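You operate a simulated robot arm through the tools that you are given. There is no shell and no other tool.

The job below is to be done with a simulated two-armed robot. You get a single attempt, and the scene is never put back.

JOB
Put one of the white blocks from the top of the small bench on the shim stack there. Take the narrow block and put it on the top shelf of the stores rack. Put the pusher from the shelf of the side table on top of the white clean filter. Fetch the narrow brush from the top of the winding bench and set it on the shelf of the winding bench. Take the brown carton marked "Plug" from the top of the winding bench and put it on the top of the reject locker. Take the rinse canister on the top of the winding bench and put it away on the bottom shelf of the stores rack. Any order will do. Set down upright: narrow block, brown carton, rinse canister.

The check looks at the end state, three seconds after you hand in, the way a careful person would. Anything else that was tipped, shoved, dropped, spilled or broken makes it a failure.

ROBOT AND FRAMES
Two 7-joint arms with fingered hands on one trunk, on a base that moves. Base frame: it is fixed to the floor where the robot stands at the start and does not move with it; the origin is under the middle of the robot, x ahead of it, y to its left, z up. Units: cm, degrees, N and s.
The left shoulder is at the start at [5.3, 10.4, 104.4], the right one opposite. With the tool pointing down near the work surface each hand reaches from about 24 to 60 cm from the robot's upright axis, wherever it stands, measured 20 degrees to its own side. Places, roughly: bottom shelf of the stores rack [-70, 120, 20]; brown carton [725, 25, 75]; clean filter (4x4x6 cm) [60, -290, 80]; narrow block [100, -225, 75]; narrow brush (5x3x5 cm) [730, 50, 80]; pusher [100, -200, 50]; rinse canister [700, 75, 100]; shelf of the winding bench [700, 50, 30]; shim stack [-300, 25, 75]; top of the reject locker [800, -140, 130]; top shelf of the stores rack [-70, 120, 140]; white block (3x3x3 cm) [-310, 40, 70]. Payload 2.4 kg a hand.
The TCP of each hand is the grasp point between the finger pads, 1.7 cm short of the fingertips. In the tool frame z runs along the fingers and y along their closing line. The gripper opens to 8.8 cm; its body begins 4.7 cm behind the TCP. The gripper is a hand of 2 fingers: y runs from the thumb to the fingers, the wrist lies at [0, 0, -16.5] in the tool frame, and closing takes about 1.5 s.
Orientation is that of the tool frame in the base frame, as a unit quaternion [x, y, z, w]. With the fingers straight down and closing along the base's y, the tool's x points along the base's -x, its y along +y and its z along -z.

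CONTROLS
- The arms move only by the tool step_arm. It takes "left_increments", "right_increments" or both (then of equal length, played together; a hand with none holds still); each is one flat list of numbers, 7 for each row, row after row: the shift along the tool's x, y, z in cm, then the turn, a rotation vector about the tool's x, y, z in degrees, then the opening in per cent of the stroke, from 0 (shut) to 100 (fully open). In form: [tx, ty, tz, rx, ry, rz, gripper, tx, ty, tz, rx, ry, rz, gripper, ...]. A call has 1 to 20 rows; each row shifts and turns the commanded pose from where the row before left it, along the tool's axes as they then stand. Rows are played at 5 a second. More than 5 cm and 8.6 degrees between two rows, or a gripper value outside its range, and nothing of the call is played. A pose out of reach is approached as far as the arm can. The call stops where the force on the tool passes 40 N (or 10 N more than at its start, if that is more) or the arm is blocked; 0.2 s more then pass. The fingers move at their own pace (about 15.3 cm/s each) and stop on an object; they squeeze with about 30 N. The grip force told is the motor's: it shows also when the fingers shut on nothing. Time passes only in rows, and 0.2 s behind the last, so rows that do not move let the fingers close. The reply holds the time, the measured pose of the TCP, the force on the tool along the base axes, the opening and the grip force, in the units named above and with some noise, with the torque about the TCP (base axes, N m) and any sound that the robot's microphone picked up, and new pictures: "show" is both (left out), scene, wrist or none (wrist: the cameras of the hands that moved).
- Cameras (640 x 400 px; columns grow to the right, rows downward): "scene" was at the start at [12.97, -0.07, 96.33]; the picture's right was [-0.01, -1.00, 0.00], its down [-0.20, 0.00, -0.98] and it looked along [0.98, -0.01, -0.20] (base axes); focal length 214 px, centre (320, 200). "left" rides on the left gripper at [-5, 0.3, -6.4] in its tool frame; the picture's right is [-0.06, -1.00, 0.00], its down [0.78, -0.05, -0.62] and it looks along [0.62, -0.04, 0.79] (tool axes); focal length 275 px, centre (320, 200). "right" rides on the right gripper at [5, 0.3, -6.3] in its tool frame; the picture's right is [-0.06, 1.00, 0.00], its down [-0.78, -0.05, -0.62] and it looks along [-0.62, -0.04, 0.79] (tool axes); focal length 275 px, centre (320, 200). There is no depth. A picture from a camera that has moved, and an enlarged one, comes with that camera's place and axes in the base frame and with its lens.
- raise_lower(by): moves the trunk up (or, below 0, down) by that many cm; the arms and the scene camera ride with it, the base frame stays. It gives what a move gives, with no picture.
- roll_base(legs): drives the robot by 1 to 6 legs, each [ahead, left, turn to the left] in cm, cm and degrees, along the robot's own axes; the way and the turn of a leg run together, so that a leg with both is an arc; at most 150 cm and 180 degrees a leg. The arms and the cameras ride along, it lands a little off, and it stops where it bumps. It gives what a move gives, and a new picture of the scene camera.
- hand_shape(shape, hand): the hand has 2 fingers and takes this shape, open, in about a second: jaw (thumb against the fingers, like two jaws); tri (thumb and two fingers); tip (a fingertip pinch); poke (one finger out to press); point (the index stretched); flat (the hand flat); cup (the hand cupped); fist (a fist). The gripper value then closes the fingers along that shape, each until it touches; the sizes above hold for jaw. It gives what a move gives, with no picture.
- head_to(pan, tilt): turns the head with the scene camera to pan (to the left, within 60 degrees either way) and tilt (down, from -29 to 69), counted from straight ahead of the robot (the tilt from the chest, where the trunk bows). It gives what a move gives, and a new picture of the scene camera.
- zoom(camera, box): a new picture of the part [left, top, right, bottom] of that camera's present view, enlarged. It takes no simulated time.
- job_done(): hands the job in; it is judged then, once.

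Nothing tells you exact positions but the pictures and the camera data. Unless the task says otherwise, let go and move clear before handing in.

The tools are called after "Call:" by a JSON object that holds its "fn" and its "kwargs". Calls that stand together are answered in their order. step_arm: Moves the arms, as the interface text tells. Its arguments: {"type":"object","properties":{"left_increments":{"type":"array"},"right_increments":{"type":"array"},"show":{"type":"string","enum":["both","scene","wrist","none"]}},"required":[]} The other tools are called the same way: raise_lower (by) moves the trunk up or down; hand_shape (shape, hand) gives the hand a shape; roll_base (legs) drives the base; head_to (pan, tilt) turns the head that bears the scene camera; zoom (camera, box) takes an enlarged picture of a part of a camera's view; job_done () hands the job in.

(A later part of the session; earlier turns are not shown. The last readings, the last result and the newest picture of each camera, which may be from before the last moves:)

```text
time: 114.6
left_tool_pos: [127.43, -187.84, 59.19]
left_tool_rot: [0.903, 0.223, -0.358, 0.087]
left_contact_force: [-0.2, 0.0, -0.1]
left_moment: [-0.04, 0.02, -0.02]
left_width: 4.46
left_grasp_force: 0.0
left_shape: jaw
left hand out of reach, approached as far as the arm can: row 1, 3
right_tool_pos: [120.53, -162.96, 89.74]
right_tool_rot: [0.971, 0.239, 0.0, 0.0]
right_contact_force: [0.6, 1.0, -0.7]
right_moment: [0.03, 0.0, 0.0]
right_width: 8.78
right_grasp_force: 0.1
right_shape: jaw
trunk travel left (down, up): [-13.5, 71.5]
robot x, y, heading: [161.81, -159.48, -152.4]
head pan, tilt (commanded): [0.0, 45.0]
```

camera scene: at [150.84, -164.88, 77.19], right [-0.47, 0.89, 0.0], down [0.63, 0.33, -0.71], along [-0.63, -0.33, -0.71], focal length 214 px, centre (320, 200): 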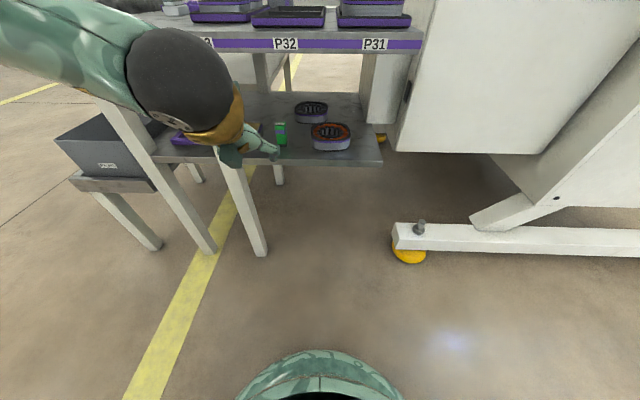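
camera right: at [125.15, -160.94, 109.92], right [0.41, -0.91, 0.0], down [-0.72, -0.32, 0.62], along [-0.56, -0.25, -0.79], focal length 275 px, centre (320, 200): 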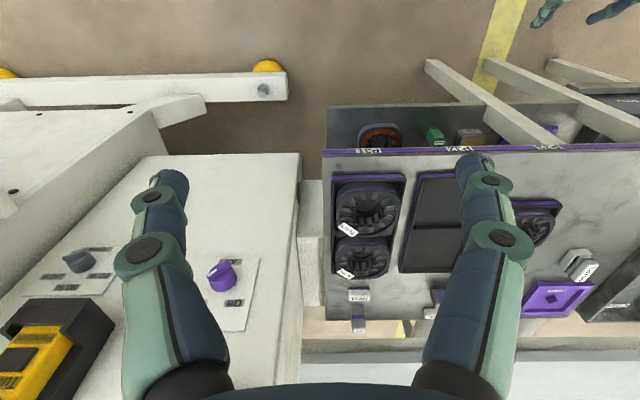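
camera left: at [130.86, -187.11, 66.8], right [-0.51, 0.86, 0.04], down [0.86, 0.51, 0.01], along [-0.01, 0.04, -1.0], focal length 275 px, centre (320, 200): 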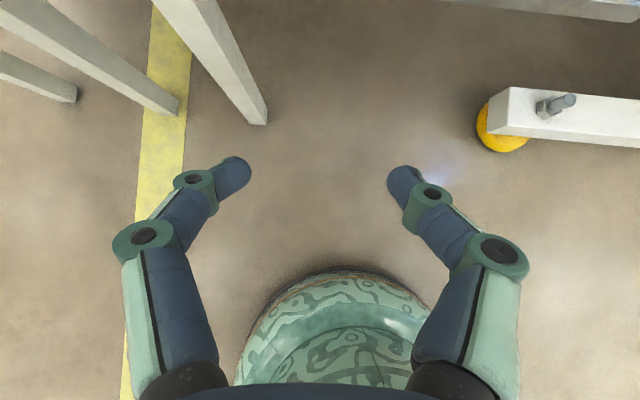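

Moving forward does allow more tilt (now 43° from vertical). I'll raise the hand relative to the body while lowering the trunk more, then keep extending and tilting.

Call:
{"fn": "step_arm", "kwargs": {"left_increments": [-2.3, 0, -2.4, 0, 0, 0, 50, -2.3, 0, -2.4, 0, 0, 0, 50, -2.3, 0, -2.4, 0, 0, 0, 50], "show": "none"}}

Call:
{"fn": "raise_lower", "kwargs": {"by": -11}}

Call:
{"fn": "step_arm", "kwargs": {"left_increments": [-2, 0, 2, 0, -3, 0, 50, -2, 0, 2, 0, -4, 0, 50, -2, 0, 2, 0, -4, 0, 50], "show": "both"}}

```text
time: 115.4
left_tool_pos: [127.64, -187.76, 69.23]
left_tool_rot: [0.898, 0.221, -0.37, 0.091]
left_contact_force: [1.1, -0.3, -0.5]
left_moment: [0.01, 0.02, -0.01]
left_width: 4.42
left_grasp_force: 0.1
left_shape: jaw
right_tool_pos: [120.47, -163.14, 89.73]
right_tool_rot: [0.971, 0.239, 0.0, 0.0]
right_contact_force: [-0.6, -0.6, -0.4]
right_moment: [-0.04, -0.04, -0.01]
right_width: 8.78
right_grasp_force: 0.0
right_shape: jaw
trunk travel left (down, up): [-13.5, 71.5]
robot x, y, heading: [161.59, -159.04, -152.2]
head pan, tilt (commanded): [0.0, 45.0]
```

```text
time: 116.8
left_tool_pos: [127.65, -187.76, 58.32]
left_tool_rot: [0.897, 0.222, -0.37, 0.092]
left_contact_force: [-0.3, -0.8, -0.3]
left_moment: [0.0, -0.04, 0.01]
left_width: 4.44
left_grasp_force: 0.0
left_shape: jaw
right_tool_pos: [120.5, -162.95, 78.76]
right_tool_rot: [0.971, 0.239, 0.0, 0.001]
right_contact_force: [-0.8, 0.9, -0.3]
right_moment: [0.05, 0.01, -0.03]
right_width: 8.78
right_grasp_force: 0.0
right_shape: jaw
trunk travel left (down, up): [-2.5, 82.5]
robot x, y, heading: [161.42, -159.23, -152.3]
head pan, tilt (commanded): [0.0, 45.0]
```

```text
time: 117.6
left_tool_pos: [120.01, -191.7, 58.55]
left_tool_rot: [0.858, 0.212, -0.455, 0.113]
left_contact_force: [0.0, -0.8, -1.2]
left_moment: [0.01, 0.01, -0.02]
left_width: 4.43
left_grasp_force: 0.2
left_shape: jaw
right_tool_pos: [120.62, -163.0, 78.73]
right_tool_rot: [0.971, 0.24, 0.0, -0.001]
right_contact_force: [-0.2, -0.4, -0.1]
right_moment: [-0.01, -0.02, -0.04]
right_width: 8.77
right_grasp_force: 0.0
right_shape: jaw
trunk travel left (down, up): [-2.5, 82.5]
robot x, y, heading: [161.39, -159.48, -152.3]
head pan, tilt (commanded): [0.0, 45.0]
camera scene: at [150.29, -165.17, 66.56], right [-0.47, 0.89, 0.0], down [0.63, 0.33, -0.71], along [-0.63, -0.33, -0.71], focal length 214 px, centre (320, 200)
camera left: at [122.39, -190.95, 66.16], right [-0.5, 0.87, 0.05], down [0.82, 0.49, -0.3], along [-0.29, -0.11, -0.95], focal length 275 px, centre (320, 200)
```

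scene: 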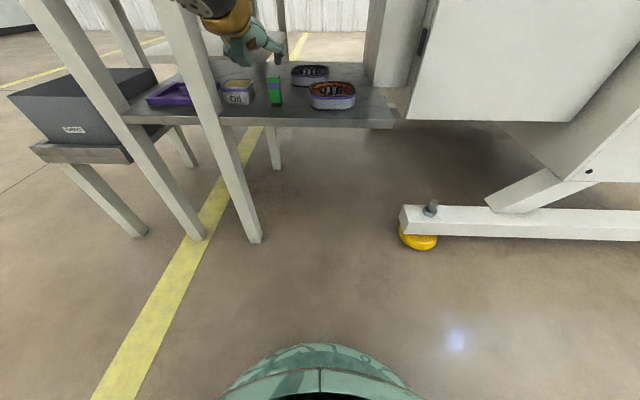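
left: 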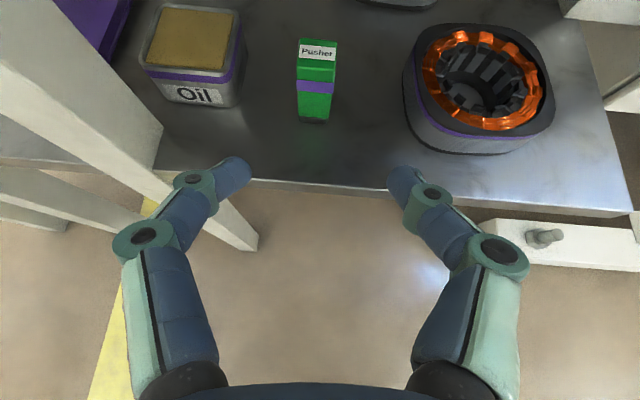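

The hand now points 34° below horizontal and the pusher is straight ahead along the fingers, about 14 cm away. I'll advance 9 cm and look again.

Call:
{"fn": "step_arm", "kwargs": {"left_increments": [-0.1, 0.1, 4.5, 0, 0, 0, 47, -0.1, 0.1, 4.5, 0, 0, 0, 47, 0, 0, 0, 0, 0, 0, 47], "show": "both"}}

```text
time: 118.4
left_tool_pos: [113.6, -195.24, 53.74]
left_tool_rot: [0.858, 0.212, -0.454, 0.112]
left_contact_force: [-0.5, 0.8, -0.3]
left_moment: [-0.02, 0.0, -0.01]
left_width: 4.19
left_grasp_force: 0.0
left_shape: jaw
right_tool_pos: [120.53, -163.0, 78.77]
right_tool_rot: [0.971, 0.24, -0.001, -0.001]
right_contact_force: [-0.9, 0.2, -0.1]
right_moment: [-0.01, -0.02, 0.0]
right_width: 8.77
right_grasp_force: 0.1
right_shape: jaw
trunk travel left (down, up): [-2.5, 82.5]
robot x, y, heading: [161.99, -159.08, -152.6]
head pan, tilt (commanded): [0.0, 45.0]
camera scene: at [150.28, -165.17, 66.56], right [-0.47, 0.89, 0.0], down [0.63, 0.33, -0.71], along [-0.63, -0.33, -0.71], focal length 214 px, centre (320, 200)
camera left: at [115.81, -194.47, 61.32], right [-0.49, 0.87, 0.05], down [0.82, 0.49, -0.3], along [-0.29, -0.11, -0.95], focal length 275 px, centre (320, 200)
```

scene: 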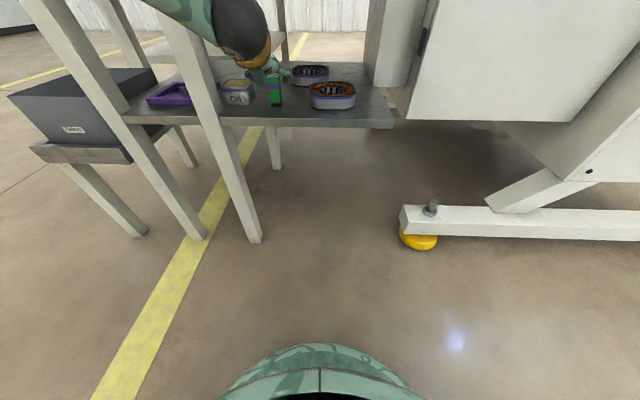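
left: 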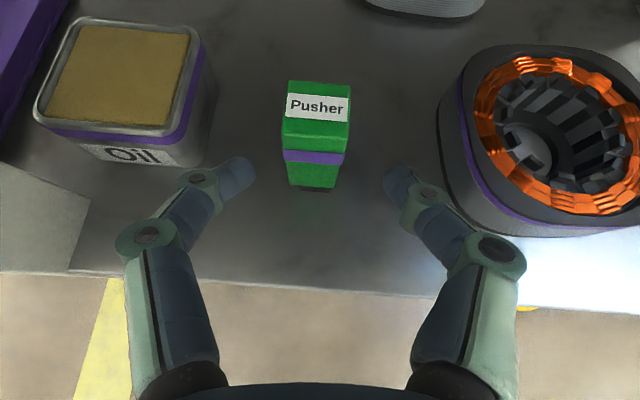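

The pusher is centred between the fingers. I'll advance the last 5 cm and look before closing.

Call:
{"fn": "step_arm", "kwargs": {"left_increments": [-0.1, 0, 2.6, 0, 0, 0, 47, -0.05, 0, 2.5, 0, 0, 0, 47, 0, 0, 0, 0, 0, 0, 47], "show": "wrist"}}

```text
time: 119.2
left_tool_pos: [109.69, -197.33, 51.09]
left_tool_rot: [0.858, 0.212, -0.454, 0.111]
left_contact_force: [-0.2, 0.4, -0.1]
left_moment: [0.01, 0.0, 0.01]
left_width: 4.17
left_grasp_force: 0.0
left_shape: jaw
right_tool_pos: [120.49, -163.04, 78.69]
right_tool_rot: [0.971, 0.239, 0.0, -0.001]
right_contact_force: [0.7, -0.2, 0.6]
right_moment: [-0.02, -0.01, -0.01]
right_width: 8.77
right_grasp_force: 0.0
right_shape: jaw
trunk travel left (down, up): [-2.5, 82.5]
robot x, y, heading: [161.57, -159.28, -152.5]
head pan, tilt (commanded): [0.0, 45.0]
camera left: at [111.96, -196.5, 58.56], right [-0.49, 0.87, 0.05], down [0.82, 0.49, -0.3], along [-0.29, -0.11, -0.95], focal length 275 px, centre (320, 200)
```

left: 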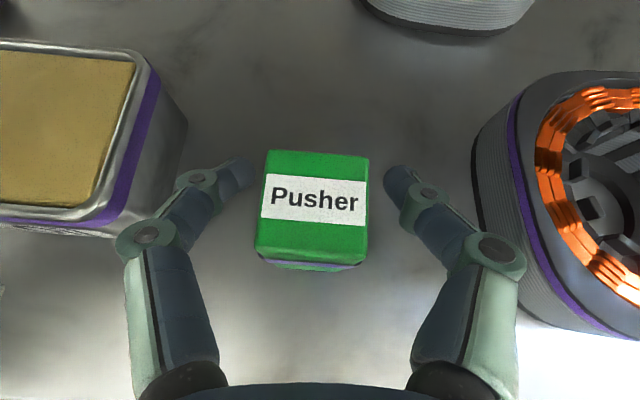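

The fingers flank the pusher without touching anything. I'll close on it.

Call:
{"fn": "step_arm", "kwargs": {"left_increments": [0, 0, 0, 0, 0, 0, 0, 0, 0, 0, 0, 0, 0, 0, 0, 0, 0, 0, 0, 0, 0, 0, 0, 0, 0, 0, 0, 0, 0, 0, 0, 0, 0, 0, 0, 0, 0, 0, 0, 0, 0, 0], "show": "wrist"}}

```text
time: 120.6
left_tool_pos: [109.72, -197.26, 51.02]
left_tool_rot: [0.858, 0.211, -0.455, 0.112]
left_contact_force: [0.6, 0.7, -0.5]
left_moment: [-0.01, 0.0, -0.01]
left_width: 0.04
left_grasp_force: 30.0
left_shape: jaw
right_tool_pos: [120.55, -163.08, 78.69]
right_tool_rot: [0.971, 0.24, 0.0, -0.001]
right_contact_force: [-0.3, -0.1, -0.4]
right_moment: [-0.01, 0.01, -0.03]
right_width: 8.77
right_grasp_force: 0.1
right_shape: jaw
trunk travel left (down, up): [-2.5, 82.5]
robot x, y, heading: [161.5, -159.23, -152.2]
head pan, tilt (commanded): [0.0, 45.0]
camera left: at [111.98, -196.51, 58.57], right [-0.49, 0.87, 0.05], down [0.82, 0.49, -0.3], along [-0.29, -0.11, -0.95], focal length 275 px, centre (320, 200)
```

left: 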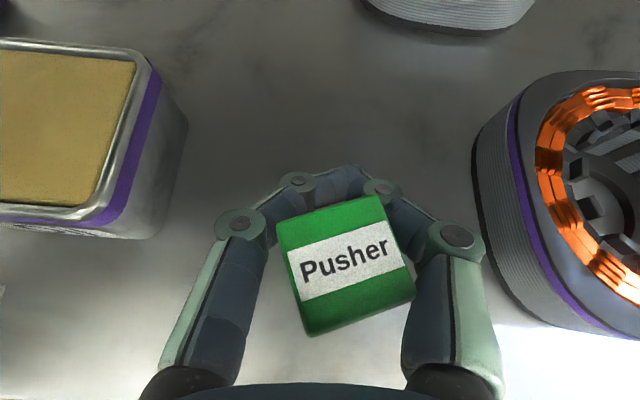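

The fingertips closed behind the pusher and nudged it toward the palm; it still stands upright on the shelf. I'll open again and look at where it is.

Call:
{"fn": "step_arm", "kwargs": {"left_increments": [0, 0, 0, 0, 0, 0, 15, 0, 0, 0, 0, 0, 0, 30, 0, 0, 0, 0, 0, 0, 47, 0, 0, 0, 0, 0, 0, 47], "show": "both"}}

Call:
{"fn": "zoom", "kwargs": {"camera": "scene", "box": [200, 40, 360, 140]}}

```text
time: 121.6
left_tool_pos: [109.75, -197.39, 50.95]
left_tool_rot: [0.858, 0.212, -0.455, 0.112]
left_contact_force: [-0.1, 0.4, -0.6]
left_moment: [0.0, -0.05, -0.01]
left_width: 4.08
left_grasp_force: 0.0
left_shape: jaw
right_tool_pos: [120.52, -163.06, 78.81]
right_tool_rot: [0.971, 0.24, 0.0, -0.002]
right_contact_force: [0.7, -0.5, -0.6]
right_moment: [0.0, 0.0, 0.01]
right_width: 8.8
right_grasp_force: 0.0
right_shape: jaw
trunk travel left (down, up): [-2.5, 82.5]
robot x, y, heading: [161.75, -159.49, -152.1]
head pan, tilt (commanded): [0.0, 45.0]
camera scene: at [150.28, -165.17, 66.56], right [-0.46, 0.89, 0.0], down [0.63, 0.33, -0.71], along [-0.63, -0.33, -0.71], focal length 214 px, centre (320, 200)
camera left: at [111.98, -196.51, 58.57], right [-0.49, 0.87, 0.05], down [0.82, 0.49, -0.3], along [-0.29, -0.11, -0.95], focal length 275 px, centre (320, 200)
```

scene: 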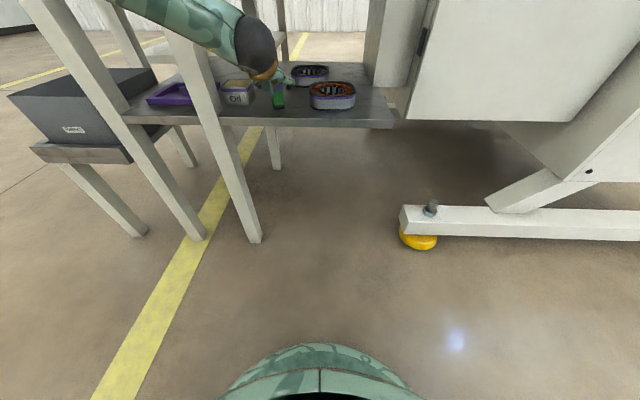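
left: 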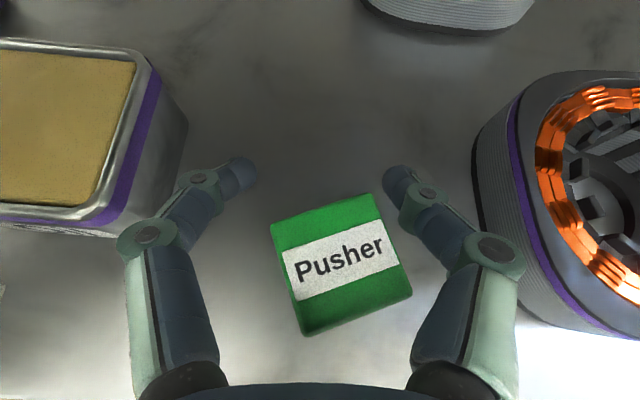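

```text
4.00 times, centred on (280, 90) of scene
camera zoom: at [150.28, -165.17, 66.56], right [-0.46, 0.89, 0.0], down [0.63, 0.33, -0.71], along [-0.63, -0.33, -0.71], focal length 858 px, centre (480, 640)
```

zoom: 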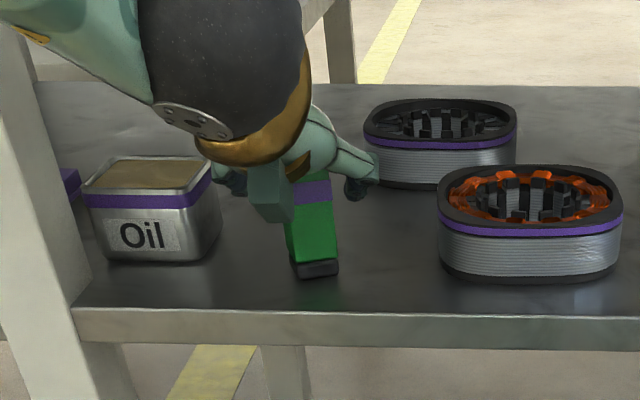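

The pusher still stands, turned about 16° and 1.8 cm nearer. I'll shift the hand right 0.5 cm and draw back about 2 cm so the fingertips meet at its middle.

Call:
{"fn": "step_arm", "kwargs": {"left_increments": [0, -0.5, 0, 0, 0, 0, 56, 0.55, 0, -0.95, 0, 0, 0, 56, 0.55, 0, -0.95, 0, 0, 0, 56, 0, 0, 0, 0, 0, 0, 56], "show": "wrist"}}

```text
time: 122.6
left_tool_pos: [111.32, -195.88, 51.16]
left_tool_rot: [0.858, 0.211, -0.455, 0.112]
left_contact_force: [-0.3, 0.2, -0.2]
left_moment: [0.01, 0.02, 0.0]
left_width: 4.89
left_grasp_force: 0.1
left_shape: jaw
right_tool_pos: [120.51, -163.18, 78.72]
right_tool_rot: [0.971, 0.24, 0.0, -0.001]
right_contact_force: [-0.4, -0.7, -0.2]
right_moment: [-0.01, 0.01, 0.02]
right_width: 8.78
right_grasp_force: 0.1
right_shape: jaw
trunk travel left (down, up): [-2.5, 82.5]
robot x, y, heading: [161.62, -158.98, -152.3]
head pan, tilt (commanded): [0.0, 45.0]
camera left: at [113.67, -195.06, 58.73], right [-0.49, 0.87, 0.05], down [0.82, 0.49, -0.3], along [-0.29, -0.11, -0.95], focal length 275 px, centre (320, 200)
```

left: 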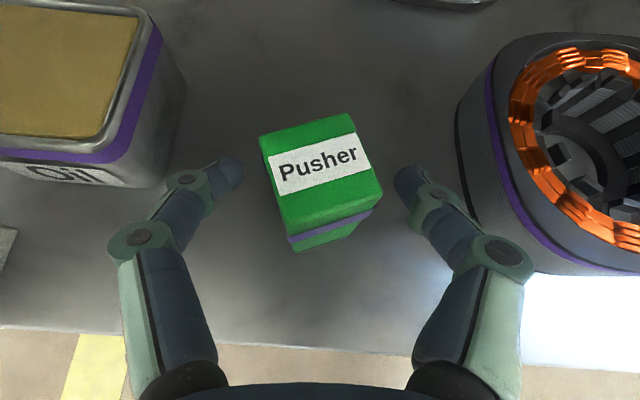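

The pusher is now centred at the fingertips but turned about 16°. I'll yaw the hand to match it, then check.

Call:
{"fn": "step_arm", "kwargs": {"left_increments": [0, 0, 0, -6.2, 0, -4.2, 56, 0, 0, 0, -6.2, 0, -4.2, 56, 0, 0, 0, 0, 0, 0, 56], "show": "wrist"}}

```text
time: 123.4
left_tool_pos: [111.46, -195.91, 51.32]
left_tool_rot: [0.823, 0.323, -0.435, 0.171]
left_contact_force: [0.3, -0.6, -0.5]
left_moment: [0.0, -0.03, 0.02]
left_width: 4.89
left_grasp_force: 0.1
left_shape: jaw
right_tool_pos: [120.52, -163.03, 78.78]
right_tool_rot: [0.971, 0.239, 0.0, 0.0]
right_contact_force: [-0.3, 0.0, 0.3]
right_moment: [-0.02, 0.02, -0.02]
right_width: 8.78
right_grasp_force: 0.1
right_shape: jaw
trunk travel left (down, up): [-2.5, 82.5]
robot x, y, heading: [161.12, -159.19, -152.4]
head pan, tilt (commanded): [0.0, 45.0]
camera left: at [113.38, -194.54, 58.75], right [-0.7, 0.71, 0.05], down [0.67, 0.68, -0.3], along [-0.25, -0.18, -0.95], focal length 275 px, centre (320, 200)
```

left: 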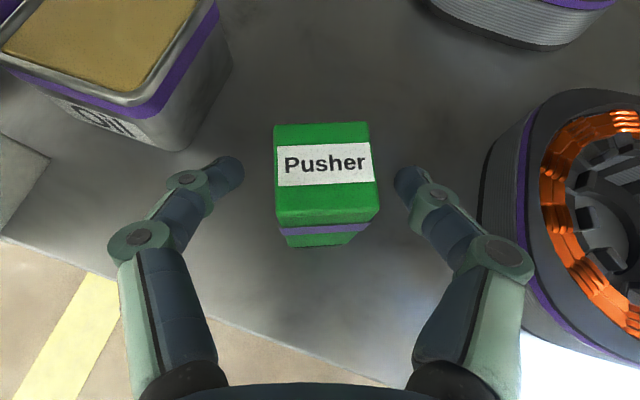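

The hand is aligned with the pusher now. Closing the fingers.

Call:
{"fn": "step_arm", "kwargs": {"left_increments": [0, 0, 0, 0, 0, 0, 40, 0, 0, 0, 0, 0, 0, 30, 0, 0, 0, 0, 0, 0, 20, 0, 0, 0, 0, 0, 0, 10, 0, 0, 0, 0, 0, 0, 10, 0, 0, 0, 0, 0, 0, 10], "show": "wrist"}}

```text
time: 124.8
left_tool_pos: [111.31, -195.99, 51.15]
left_tool_rot: [0.823, 0.322, -0.435, 0.171]
left_contact_force: [0.3, 0.4, 0.2]
left_moment: [0.0, 0.03, -0.01]
left_width: 1.82
left_grasp_force: 29.6
left_shape: jaw
right_tool_pos: [120.5, -163.04, 78.71]
right_tool_rot: [0.971, 0.239, 0.0, 0.0]
right_contact_force: [0.8, -1.2, -0.1]
right_moment: [-0.02, 0.0, 0.0]
right_width: 8.78
right_grasp_force: 0.1
right_shape: jaw
trunk travel left (down, up): [-2.5, 82.5]
robot x, y, heading: [161.61, -158.97, -152.3]
head pan, tilt (commanded): [0.0, 45.0]
camera left: at [113.37, -194.54, 58.75], right [-0.7, 0.71, 0.05], down [0.67, 0.68, -0.3], along [-0.25, -0.18, -0.95], focal length 275 px, centre (320, 200)
```

left: 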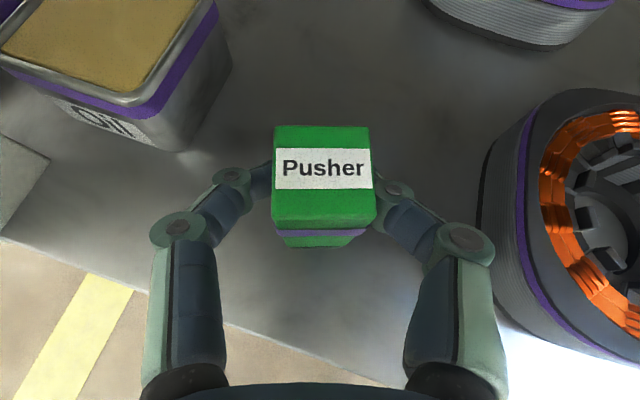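

The pusher is gripped firmly (30 N). I'll lift it 2.5 cm and check that it comes up with the hand.

Call:
{"fn": "step_arm", "kwargs": {"left_increments": [-1.04, 0, -0.7, 0, 0, 0, 10, -1.04, 0, -0.7, 0, 0, 0, 10, 0, 0, 0, 0, 0, 0, 10], "show": "both"}}

Call:
{"fn": "zoom", "kwargs": {"camera": "scene", "box": [200, 40, 360, 140]}}

```text
time: 125.6
left_tool_pos: [111.32, -195.92, 53.81]
left_tool_rot: [0.823, 0.322, -0.436, 0.171]
left_contact_force: [-0.2, -0.4, -0.6]
left_moment: [0.0, -0.02, -0.02]
left_width: 1.86
left_grasp_force: 30.0
left_shape: jaw
right_tool_pos: [120.52, -163.07, 78.73]
right_tool_rot: [0.971, 0.24, 0.0, -0.001]
right_contact_force: [-0.2, 0.7, 0.1]
right_moment: [0.0, 0.02, -0.01]
right_width: 8.79
right_grasp_force: 0.1
right_shape: jaw
trunk travel left (down, up): [-2.5, 82.5]
robot x, y, heading: [161.65, -159.13, -152.2]
head pan, tilt (commanded): [0.0, 45.0]
camera scene: at [150.28, -165.17, 66.56], right [-0.46, 0.89, 0.0], down [0.63, 0.33, -0.71], along [-0.63, -0.33, -0.71], focal length 214 px, centre (320, 200)
camera left: at [113.37, -194.58, 61.25], right [-0.7, 0.71, 0.05], down [0.67, 0.68, -0.3], along [-0.25, -0.18, -0.95], focal length 275 px, centre (320, 200)
```

scene: 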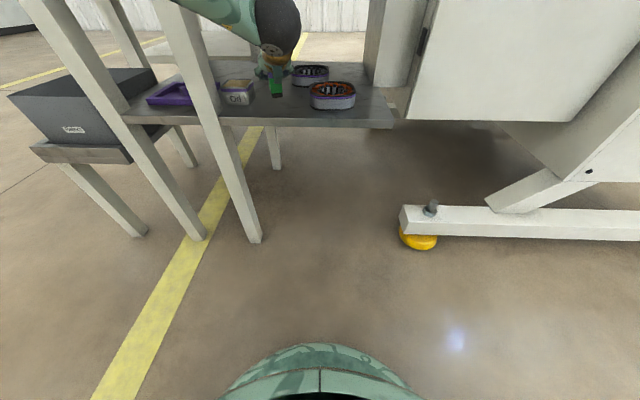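
left: 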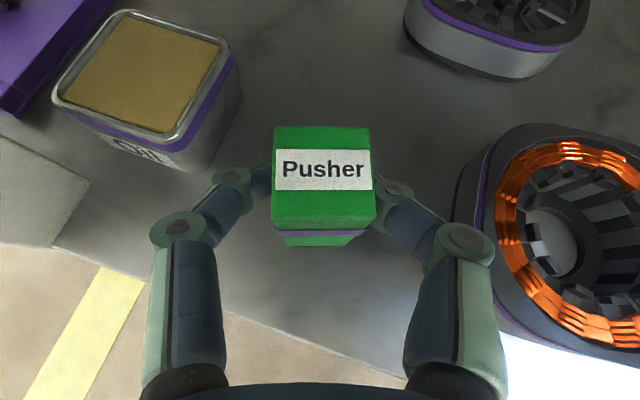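

```text
4.00 times, centred on (280, 90) of scene
camera zoom: at [150.28, -165.17, 66.56], right [-0.46, 0.89, 0.0], down [0.63, 0.33, -0.71], along [-0.63, -0.33, -0.71], focal length 858 px, centre (480, 640)
```

zoom: 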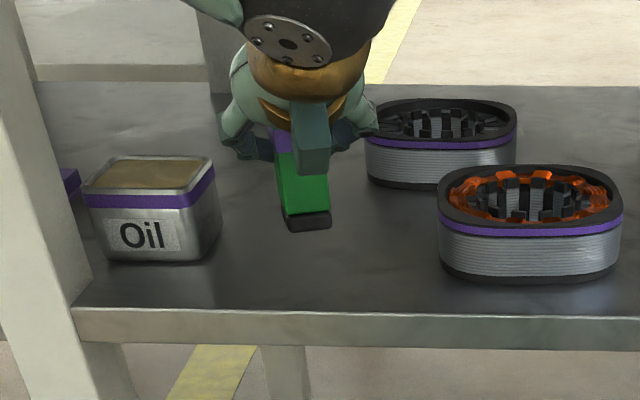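

The pusher is held clear of the shelf. I'll back the base straight out 22 cm.

Call:
{"fn": "roll_base", "kwargs": {"legs": [[-22, 0, 0]]}}

```text
time: 127.3
left_tool_pos: [130.99, -185.77, 53.59]
left_tool_rot: [0.823, 0.323, -0.435, 0.171]
left_contact_force: [-0.2, 0.0, -1.3]
left_moment: [0.0, -0.02, -0.02]
left_width: 1.82
left_grasp_force: 30.1
left_shape: jaw
right_tool_pos: [140.02, -152.9, 78.84]
right_tool_rot: [0.97, 0.241, -0.001, -0.001]
right_contact_force: [-0.3, 0.3, -0.7]
right_moment: [-0.02, 0.02, -0.01]
right_width: 8.79
right_grasp_force: 0.0
right_shape: jaw
trunk travel left (down, up): [-2.5, 82.5]
robot x, y, heading: [181.18, -149.21, -152.2]
head pan, tilt (commanded): [0.0, 45.0]
camera scene: at [169.86, -154.9, 66.56], right [-0.47, 0.88, 0.0], down [0.63, 0.33, -0.71], along [-0.63, -0.33, -0.71], focal length 214 px, centre (320, 200)
```

scene: 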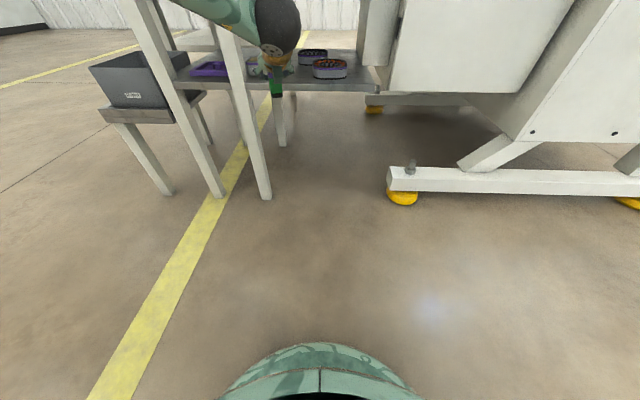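

The pusher is out. I'll raise the trunk by 40 cm for clearance and a better view, then look at the bench with the filter.

Call:
{"fn": "raise_lower", "kwargs": {"by": 42}}

Call:
{"fn": "head_to", "kwargs": {"pan": 10, "tilt": 25}}

```text
refused: 42 is not a number from -40 to 40
```

```text
time: 128.2
left_tool_pos: [131.08, -185.81, 53.71]
left_tool_rot: [0.823, 0.323, -0.435, 0.17]
left_contact_force: [-0.5, -0.1, -0.4]
left_moment: [0.03, 0.0, 0.02]
left_width: 1.85
left_grasp_force: 29.9
left_shape: jaw
right_tool_pos: [140.1, -152.84, 78.69]
right_tool_rot: [0.97, 0.242, 0.0, 0.0]
right_contact_force: [-0.4, -0.3, -0.1]
right_moment: [-0.03, -0.01, 0.01]
right_width: 8.81
right_grasp_force: 0.1
right_shape: jaw
trunk travel left (down, up): [-2.5, 82.5]
robot x, y, heading: [181.11, -148.78, -152.2]
head pan, tilt (commanded): [10.0, 25.0]
camera scene: at [169.77, -156.75, 69.61], right [-0.61, 0.79, 0.0], down [0.33, 0.26, -0.91], along [-0.72, -0.56, -0.42], focal length 214 px, centre (320, 200)
```

scene: 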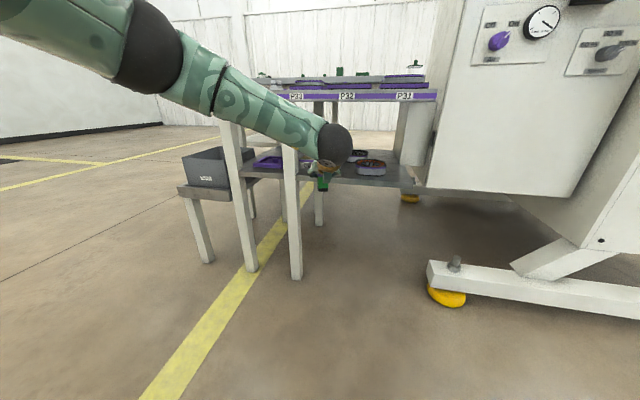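

Call:
{"fn": "raise_lower", "kwargs": {"by": 40}}

Call:
{"fn": "head_to", "kwargs": {"pan": 20, "tilt": 25}}

```text
time: 132.0
left_tool_pos: [131.01, -185.74, 93.66]
left_tool_rot: [0.823, 0.323, -0.436, 0.171]
left_contact_force: [0.2, 0.4, -0.6]
left_moment: [0.0, -0.05, 0.03]
left_width: 1.87
left_grasp_force: 29.9
left_shape: jaw
right_tool_pos: [140.01, -152.81, 118.76]
right_tool_rot: [0.97, 0.241, 0.0, -0.001]
right_contact_force: [0.0, 0.0, 0.6]
right_moment: [0.0, -0.02, -0.02]
right_width: 8.79
right_grasp_force: 0.1
right_shape: jaw
trunk travel left (down, up): [-42.5, 42.5]
robot x, y, heading: [180.84, -149.11, -152.5]
head pan, tilt (commanded): [10.0, 25.0]
```

```text
time: 132.7
left_tool_pos: [131.14, -185.76, 93.64]
left_tool_rot: [0.823, 0.322, -0.436, 0.171]
left_contact_force: [0.4, 0.3, -0.9]
left_moment: [-0.02, -0.02, 0.0]
left_width: 1.82
left_grasp_force: 30.0
left_shape: jaw
right_tool_pos: [139.98, -152.88, 118.77]
right_tool_rot: [0.971, 0.241, 0.0, 0.0]
right_contact_force: [0.2, 1.1, -0.3]
right_moment: [0.0, 0.01, 0.03]
right_width: 8.79
right_grasp_force: 0.1
right_shape: jaw
trunk travel left (down, up): [-42.5, 42.5]
robot x, y, heading: [181.02, -148.95, -152.1]
head pan, tilt (commanded): [20.0, 25.0]
camera scene: at [172.39, -157.12, 109.2], right [-0.74, 0.67, 0.0], down [0.28, 0.31, -0.91], along [-0.61, -0.67, -0.42], focal length 214 px, centre (320, 200)
```

scene: 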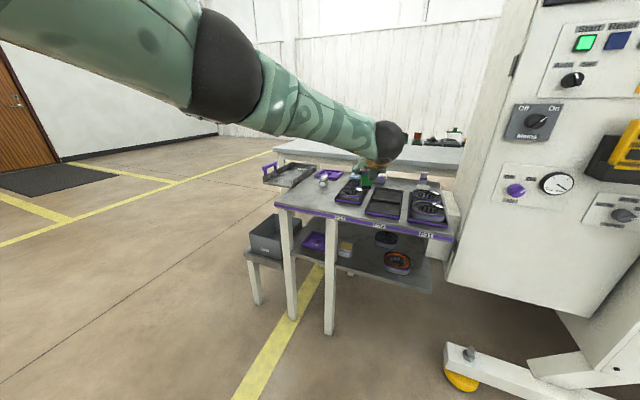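

The left arm blocks my view of the bench end. I'll raise a bit more for clearance and drive around to the left end of the side table to see the bench with the filter.

Call:
{"fn": "raise_lower", "kwargs": {"by": 12}}

Call:
{"fn": "roll_base", "kwargs": {"legs": [[36, 96, 0]]}}

Call:
{"fn": "head_to", "kwargs": {"pan": -10, "tilt": 28}}

```text
time: 134.2
left_tool_pos: [130.99, -185.75, 105.63]
left_tool_rot: [0.823, 0.322, -0.436, 0.171]
left_contact_force: [0.2, 0.0, 0.4]
left_moment: [0.01, 0.0, 0.0]
left_width: 1.85
left_grasp_force: 30.2
left_shape: jaw
right_tool_pos: [140.01, -152.83, 130.78]
right_tool_rot: [0.97, 0.241, -0.001, -0.001]
right_contact_force: [-0.1, -0.3, 0.1]
right_moment: [0.0, -0.02, 0.02]
right_width: 8.78
right_grasp_force: 0.0
right_shape: jaw
trunk travel left (down, up): [-54.5, 30.5]
robot x, y, heading: [180.91, -148.94, -152.5]
head pan, tilt (commanded): [20.0, 25.0]
```

```text
time: 139.5
left_tool_pos: [144.6, -288.11, 105.68]
left_tool_rot: [0.821, 0.325, -0.436, 0.173]
left_contact_force: [0.4, -0.4, 0.1]
left_moment: [0.05, 0.01, 0.03]
left_width: 1.82
left_grasp_force: 30.2
left_shape: jaw
right_tool_pos: [153.59, -255.01, 130.91]
right_tool_rot: [0.97, 0.242, -0.001, -0.001]
right_contact_force: [-0.3, -0.3, 0.2]
right_moment: [-0.01, 0.02, -0.01]
right_width: 8.79
right_grasp_force: 0.1
right_shape: jaw
trunk travel left (down, up): [-54.5, 30.5]
robot x, y, heading: [194.21, -250.85, -152.0]
head pan, tilt (commanded): [20.0, 25.0]
camera scene: at [186.03, -259.06, 121.27], right [-0.74, 0.67, 0.0], down [0.28, 0.31, -0.91], along [-0.61, -0.67, -0.42], focal length 214 px, centre (320, 200)
```

scene: 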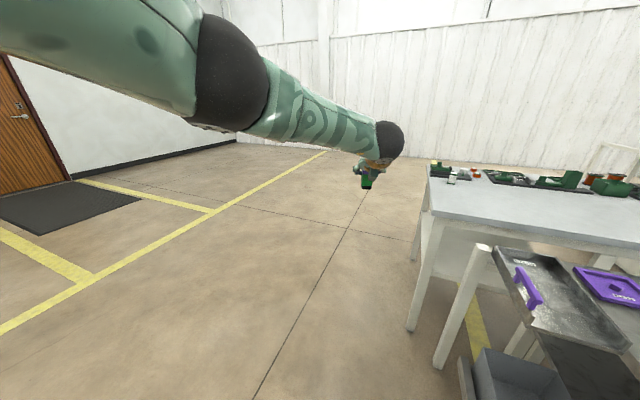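

```text
time: 140.5
left_tool_pos: [144.49, -287.96, 105.59]
left_tool_rot: [0.822, 0.325, -0.435, 0.172]
left_contact_force: [-0.6, -0.1, -1.0]
left_moment: [0.0, 0.01, -0.02]
left_width: 1.87
left_grasp_force: 29.1
left_shape: jaw
right_tool_pos: [153.54, -255.12, 130.68]
right_tool_rot: [0.97, 0.243, -0.002, -0.001]
right_contact_force: [0.1, 0.3, -0.6]
right_moment: [0.0, -0.04, 0.0]
right_width: 8.8
right_grasp_force: 0.0
right_shape: jaw
trunk travel left (down, up): [-54.5, 30.5]
robot x, y, heading: [194.2, -250.91, -151.8]
head pan, tilt (commanded): [-10.0, 28.0]
camera scene: at [183.51, -255.02, 120.79], right [-0.31, 0.95, 0.0], down [0.45, 0.15, -0.88], along [-0.84, -0.28, -0.47], focal length 214 px, centre (320, 200)
```

scene: 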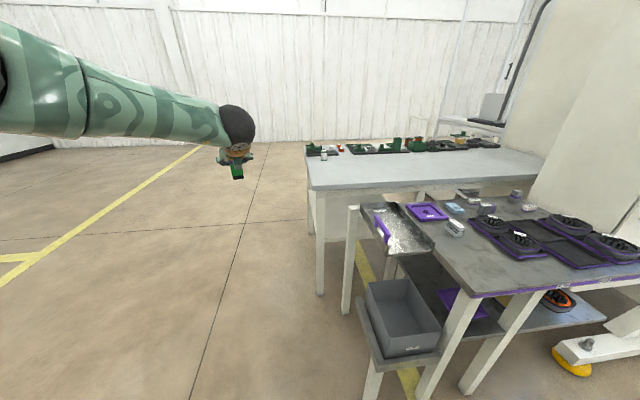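

I can see the bench's open left end with the filter near it at about [57, -296]. I'll swing around to face that end at heading ≈ 114°.

Call:
{"fn": "roll_base", "kwargs": {"legs": [[76, 49, 0], [0, 0, -94.5]]}}

Call:
{"fn": "head_to", "kwargs": {"pan": 30, "tilt": 35}}

```text
time: 149.2
left_tool_pos: [117.6, -278.42, 105.61]
left_tool_rot: [0.798, -0.38, -0.423, -0.201]
left_contact_force: [-0.2, -0.6, 0.1]
left_moment: [-0.02, -0.03, 0.02]
left_width: 1.83
left_grasp_force: 30.0
left_shape: jaw
right_tool_pos: [149.79, -289.53, 130.79]
right_tool_rot: [0.84, -0.543, 0.001, -0.001]
right_contact_force: [1.5, 0.5, 0.6]
right_moment: [0.01, 0.03, 0.01]
right_width: 8.82
right_grasp_force: 0.0
right_shape: jaw
trunk travel left (down, up): [-54.5, 30.5]
robot x, y, heading: [150.97, -330.91, 113.9]
head pan, tilt (commanded): [-10.0, 28.0]
camera scene: at [148.01, -319.33, 120.79], right [0.97, 0.24, 0.0], down [0.11, -0.46, -0.88], along [-0.22, 0.86, -0.47], focal length 214 px, centre (320, 200)
```

scene: 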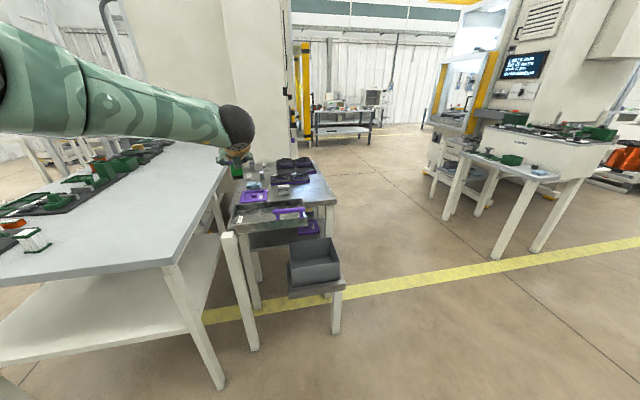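

```text
time: 150.3
left_tool_pos: [117.53, -278.5, 105.61]
left_tool_rot: [0.798, -0.38, -0.422, -0.202]
left_contact_force: [0.0, 0.5, -0.7]
left_moment: [-0.01, -0.02, -0.03]
left_width: 1.85
left_grasp_force: 29.9
left_shape: jaw
right_tool_pos: [150.02, -289.71, 130.68]
right_tool_rot: [0.84, -0.543, 0.001, 0.0]
right_contact_force: [-0.8, -0.1, 0.7]
right_moment: [0.01, -0.01, -0.02]
right_width: 8.8
right_grasp_force: 0.1
right_shape: jaw
trunk travel left (down, up): [-54.5, 30.5]
robot x, y, heading: [151.45, -330.63, 114.1]
head pan, tilt (commanded): [30.0, 35.0]
camera scene: at [143.1, -323.0, 119.7], right [0.59, 0.81, 0.0], down [0.46, -0.34, -0.82], along [-0.66, 0.48, -0.57], focal length 214 px, centre (320, 200)
```

scene: 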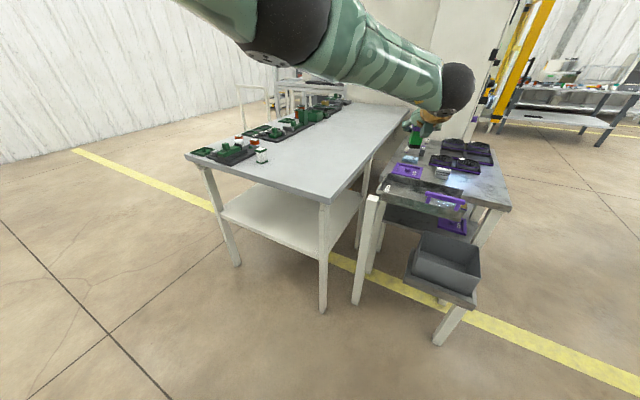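

I see the bench's short end between about [98, -290] and [34, -318]; the filter is the white piece near [59, -294]. I'll zoom to check it.

Call:
{"fn": "zoom", "kwargs": {"camera": "scene", "box": [180, 110, 320, 200]}}

Call:
{"fn": "zoom", "kwargs": {"camera": "scene", "box": [230, 130, 290, 170]}}

```text
4.44 times, centred on (250, 155) of scene
camera zoom: at [143.1, -323.0, 119.7], right [0.59, 0.81, 0.0], down [0.46, -0.34, -0.82], along [-0.66, 0.48, -0.57], focal length 953 px, centre (631, 400)
```

zoom: 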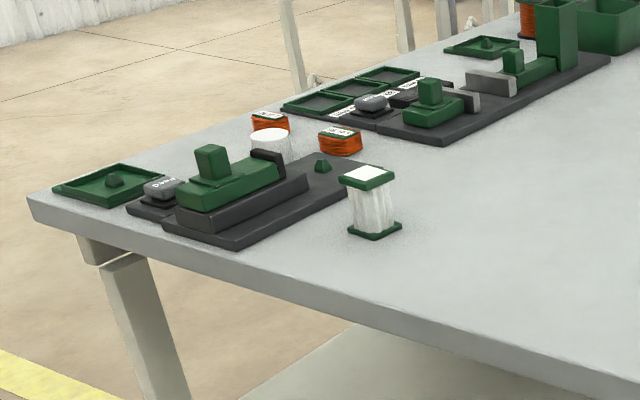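

```text
10.00 times, centred on (260, 150) of scene
camera zoom: at [143.1, -323.0, 119.7], right [0.59, 0.81, 0.0], down [0.46, -0.34, -0.82], along [-0.66, 0.48, -0.57], focal length 2145 px, centre (920, 700)
```

zoom: 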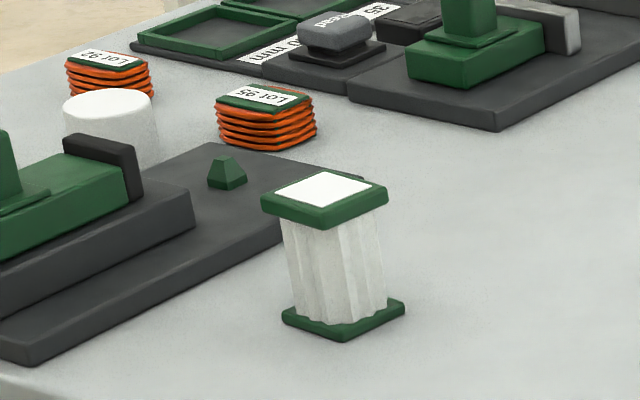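

The white pleated filter with green caps stands by the fixture, its flat top about 4 cm square. I'll slide left about 60 cm to put the filter straight ahead of the left hand.

Call:
{"fn": "roll_base", "kwargs": {"legs": [[-2, 60, 0]]}}

Call:
{"fn": "head_to", "kwargs": {"pan": 0, "tilt": 35}}

Call:
{"fn": "step_arm", "kwargs": {"left_increments": [0, 0, 0, 0, 0, 0, 10], "show": "wrist"}}

```text
time: 153.7
left_tool_pos: [63.78, -304.95, 105.66]
left_tool_rot: [0.798, -0.379, -0.423, -0.2]
left_contact_force: [-0.1, -0.4, -1.5]
left_moment: [0.02, -0.02, 0.03]
left_width: 1.84
left_grasp_force: 30.5
left_shape: jaw
right_tool_pos: [95.98, -315.99, 130.6]
right_tool_rot: [0.84, -0.543, 0.001, -0.001]
right_contact_force: [-0.1, 0.6, -0.2]
right_moment: [0.0, 0.02, 0.01]
right_width: 8.8
right_grasp_force: 0.1
right_shape: jaw
trunk travel left (down, up): [-54.5, 30.5]
robot x, y, heading: [97.57, -356.8, 114.4]
head pan, tilt (commanded): [30.0, 35.0]
camera scene: at [89.24, -349.34, 119.69], right [0.59, 0.81, 0.0], down [0.47, -0.34, -0.82], along [-0.66, 0.48, -0.57], focal length 214 px, centre (320, 200)
```

scene: 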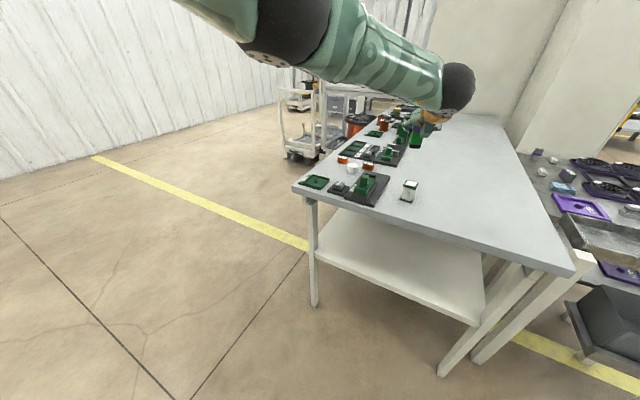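

```text
time: 154.7
left_tool_pos: [63.77, -304.91, 105.64]
left_tool_rot: [0.798, -0.379, -0.423, -0.201]
left_contact_force: [-0.7, 0.5, -0.8]
left_moment: [0.0, 0.02, 0.0]
left_width: 1.84
left_grasp_force: 30.1
left_shape: jaw
right_tool_pos: [96.21, -316.02, 130.68]
right_tool_rot: [0.84, -0.543, 0.0, -0.001]
right_contact_force: [0.5, 0.1, -0.2]
right_moment: [0.02, -0.01, -0.01]
right_width: 8.79
right_grasp_force: 0.1
right_shape: jaw
trunk travel left (down, up): [-54.5, 30.5]
robot x, y, heading: [97.31, -357.16, 114.4]
head pan, tilt (commanded): [0.0, 35.0]
camera scene: at [92.8, -346.45, 119.7], right [0.91, 0.41, 0.0], down [0.24, -0.52, -0.82], along [-0.34, 0.75, -0.57], focal length 214 px, centre (320, 200)
```

scene: 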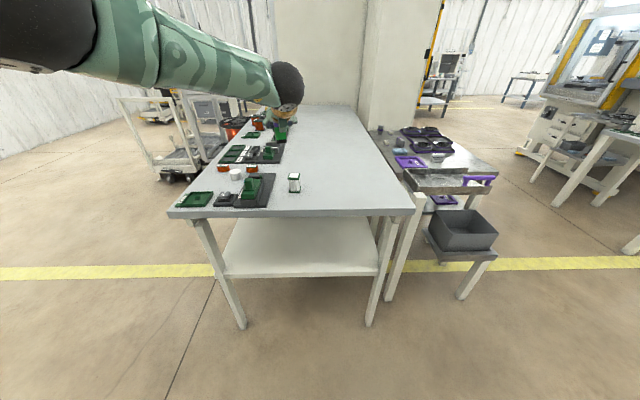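

```text
time: 155.1
left_tool_pos: [63.68, -304.89, 105.66]
left_tool_rot: [0.799, -0.379, -0.422, -0.2]
left_contact_force: [-0.2, -0.1, -0.3]
left_moment: [-0.02, -0.02, -0.01]
left_width: 1.83
left_grasp_force: 29.8
left_shape: jaw
right_tool_pos: [96.14, -316.07, 130.79]
right_tool_rot: [0.84, -0.543, 0.0, 0.0]
right_contact_force: [0.0, 0.1, -0.1]
right_moment: [-0.02, 0.04, -0.02]
right_width: 8.78
right_grasp_force: 0.1
right_shape: jaw
trunk travel left (down, up): [-54.5, 30.5]
robot x, y, heading: [97.37, -357.15, 114.2]
head pan, tilt (commanded): [0.0, 35.0]
camera left: at [65.04, -306.99, 113.23], right [0.75, 0.66, 0.05], down [0.64, -0.71, -0.3], along [-0.16, 0.26, -0.95], focal length 275 px, centre (320, 200)
```

left: 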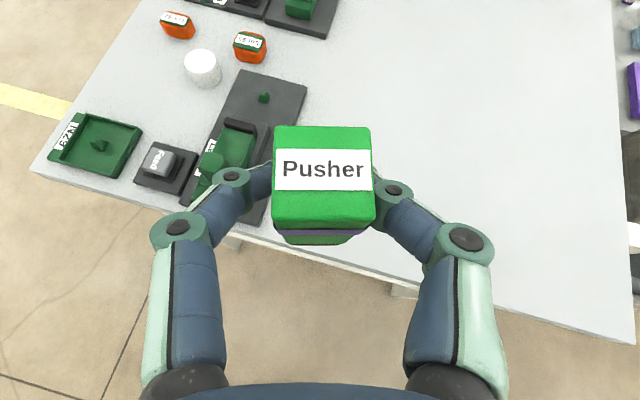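

The filter is about 13.5 cm ahead of the pusher and slightly right. I'll drive forward 11 cm and lower the trunk some, then measure again.

Call:
{"fn": "roll_base", "kwargs": {"legs": [[11, -1, 0]]}}

Call:
{"fn": "raise_lower", "kwargs": {"by": -8}}

Call:
{"fn": "head_to", "kwargs": {"pan": 15, "tilt": 30}}

Call:
{"fn": "step_arm", "kwargs": {"left_increments": [0, 0, 0, 0, 0, 0, 10], "show": "wrist"}}

```text
time: 156.2
left_tool_pos: [60.21, -294.55, 105.54]
left_tool_rot: [0.798, -0.379, -0.422, -0.201]
left_contact_force: [0.0, 0.3, -0.7]
left_moment: [0.01, -0.03, 0.02]
left_width: 1.84
left_grasp_force: 29.9
left_shape: jaw
right_tool_pos: [92.46, -305.57, 130.61]
right_tool_rot: [0.84, -0.543, 0.001, 0.001]
right_contact_force: [0.5, 0.4, 0.3]
right_moment: [-0.01, -0.02, 0.0]
right_width: 8.79
right_grasp_force: 0.0
right_shape: jaw
trunk travel left (down, up): [-54.5, 30.5]
robot x, y, heading: [93.54, -346.6, 113.9]
head pan, tilt (commanded): [0.0, 35.0]
camera scene: at [89.22, -336.03, 119.68], right [0.91, 0.41, 0.0], down [0.24, -0.52, -0.82], along [-0.34, 0.75, -0.57], focal length 214 px, centre (320, 200)
```

scene: 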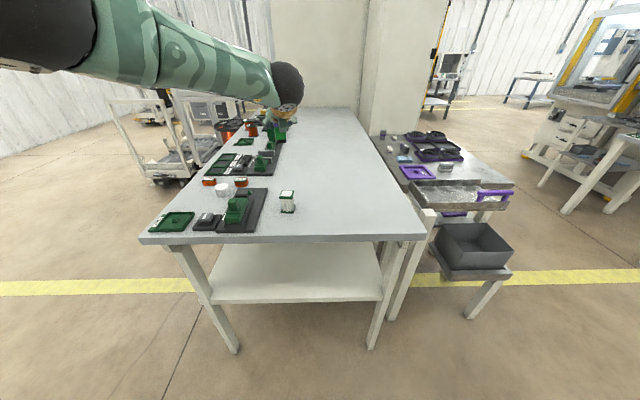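

```text
time: 157.4
left_tool_pos: [60.2, -294.56, 97.69]
left_tool_rot: [0.798, -0.379, -0.424, -0.201]
left_contact_force: [-0.4, 0.1, -1.0]
left_moment: [-0.01, -0.01, -0.02]
left_width: 1.84
left_grasp_force: 29.6
left_shape: jaw
right_tool_pos: [92.54, -305.75, 122.75]
right_tool_rot: [0.84, -0.542, 0.0, -0.001]
right_contact_force: [-0.3, 0.5, 0.5]
right_moment: [-0.01, 0.01, 0.02]
right_width: 8.82
right_grasp_force: 0.1
right_shape: jaw
trunk travel left (down, up): [-46.5, 38.5]
robot x, y, heading: [93.69, -346.87, 114.1]
head pan, tilt (commanded): [0.0, 35.0]
```

```text
time: 158.2
left_tool_pos: [60.19, -294.63, 97.66]
left_tool_rot: [0.799, -0.378, -0.423, -0.2]
left_contact_force: [-0.7, -0.2, 0.1]
left_moment: [0.03, 0.01, 0.01]
left_width: 1.83
left_grasp_force: 29.8
left_shape: jaw
right_tool_pos: [92.56, -305.76, 122.77]
right_tool_rot: [0.84, -0.543, 0.0, 0.0]
right_contact_force: [-0.3, 0.3, -0.4]
right_moment: [0.01, -0.01, 0.02]
right_width: 8.75
right_grasp_force: 0.1
right_shape: jaw
trunk travel left (down, up): [-46.5, 38.5]
robot x, y, heading: [93.64, -346.93, 114.3]
head pan, tilt (commanded): [15.0, 30.0]
camera scene: at [87.11, -337.05, 112.43], right [0.78, 0.63, 0.0], down [0.32, -0.39, -0.87], along [-0.55, 0.67, -0.5], focal length 214 px, centre (320, 200)
```

scene: 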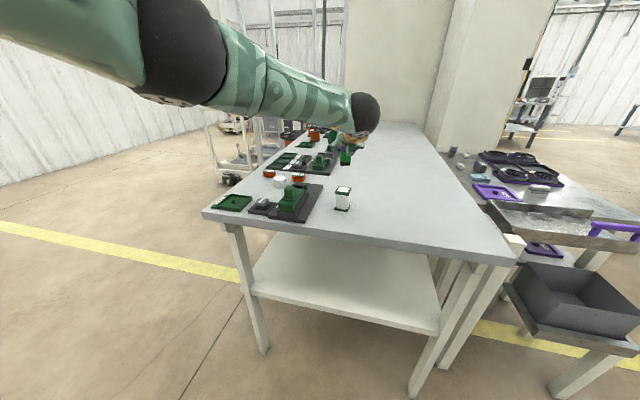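

```text
time: 158.6
left_tool_pos: [60.19, -294.65, 97.67]
left_tool_rot: [0.799, -0.379, -0.422, -0.201]
left_contact_force: [0.0, 0.2, -0.1]
left_moment: [0.01, 0.0, 0.02]
left_width: 1.86
left_grasp_force: 29.9
left_shape: jaw
right_tool_pos: [92.57, -305.66, 122.73]
right_tool_rot: [0.84, -0.543, 0.001, -0.001]
right_contact_force: [0.7, -0.6, -0.3]
right_moment: [0.02, -0.01, 0.0]
right_width: 8.8
right_grasp_force: 0.1
right_shape: jaw
trunk travel left (down, up): [-46.5, 38.5]
robot x, y, heading: [93.89, -346.6, 114.2]
head pan, tilt (commanded): [15.0, 30.0]
camera left: at [61.45, -296.72, 105.23], right [0.75, 0.66, 0.05], down [0.64, -0.71, -0.3], along [-0.16, 0.26, -0.95], focal length 275 px, centre (320, 200)
```

left: 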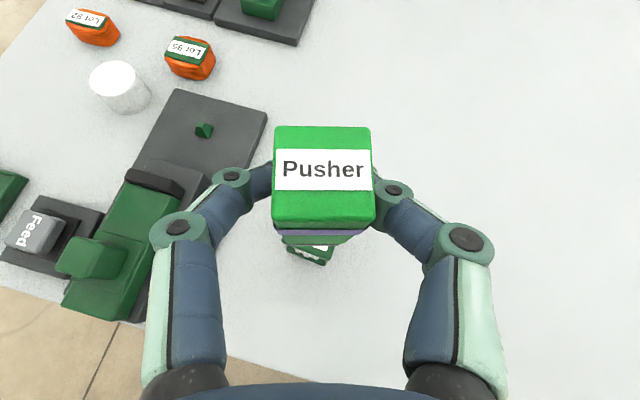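

The filter's top just shows below the pusher in the wrist view, so I'm slightly beyond it. I'll zoom in both views to triangulate its place.

Call:
{"fn": "zoom", "kwargs": {"camera": "left", "box": [260, 200, 380, 280]}}

Call:
{"fn": "zoom", "kwargs": {"camera": "scene", "box": [300, 130, 400, 220]}}

```text
5.00 times, centred on (320, 240) of left
camera zoom: at [61.45, -296.72, 105.23], right [0.75, 0.66, 0.05], down [0.64, -0.71, -0.3], along [-0.16, 0.26, -0.95], focal length 1376 px, centre (320, 0)
```

zoom: 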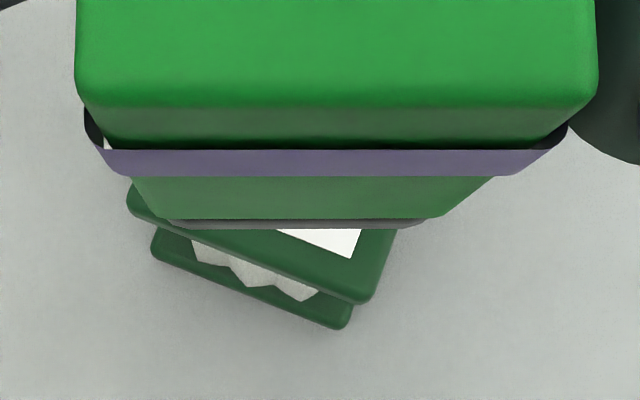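

```text
4.44 times, centred on (350, 175) of scene
camera zoom: at [87.11, -337.06, 112.43], right [0.77, 0.63, 0.0], down [0.32, -0.39, -0.87], along [-0.55, 0.67, -0.5], focal length 953 px, centre (187, 311)
```

zoom: 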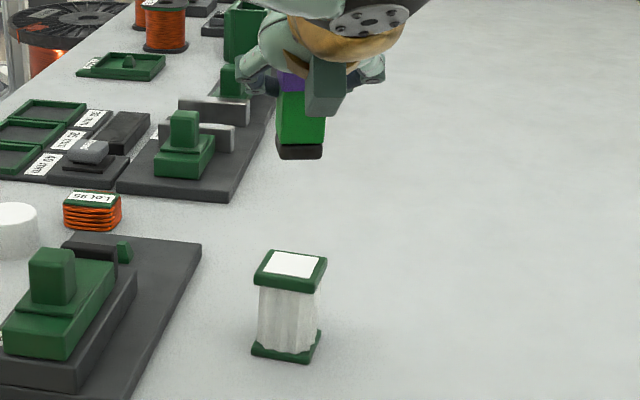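

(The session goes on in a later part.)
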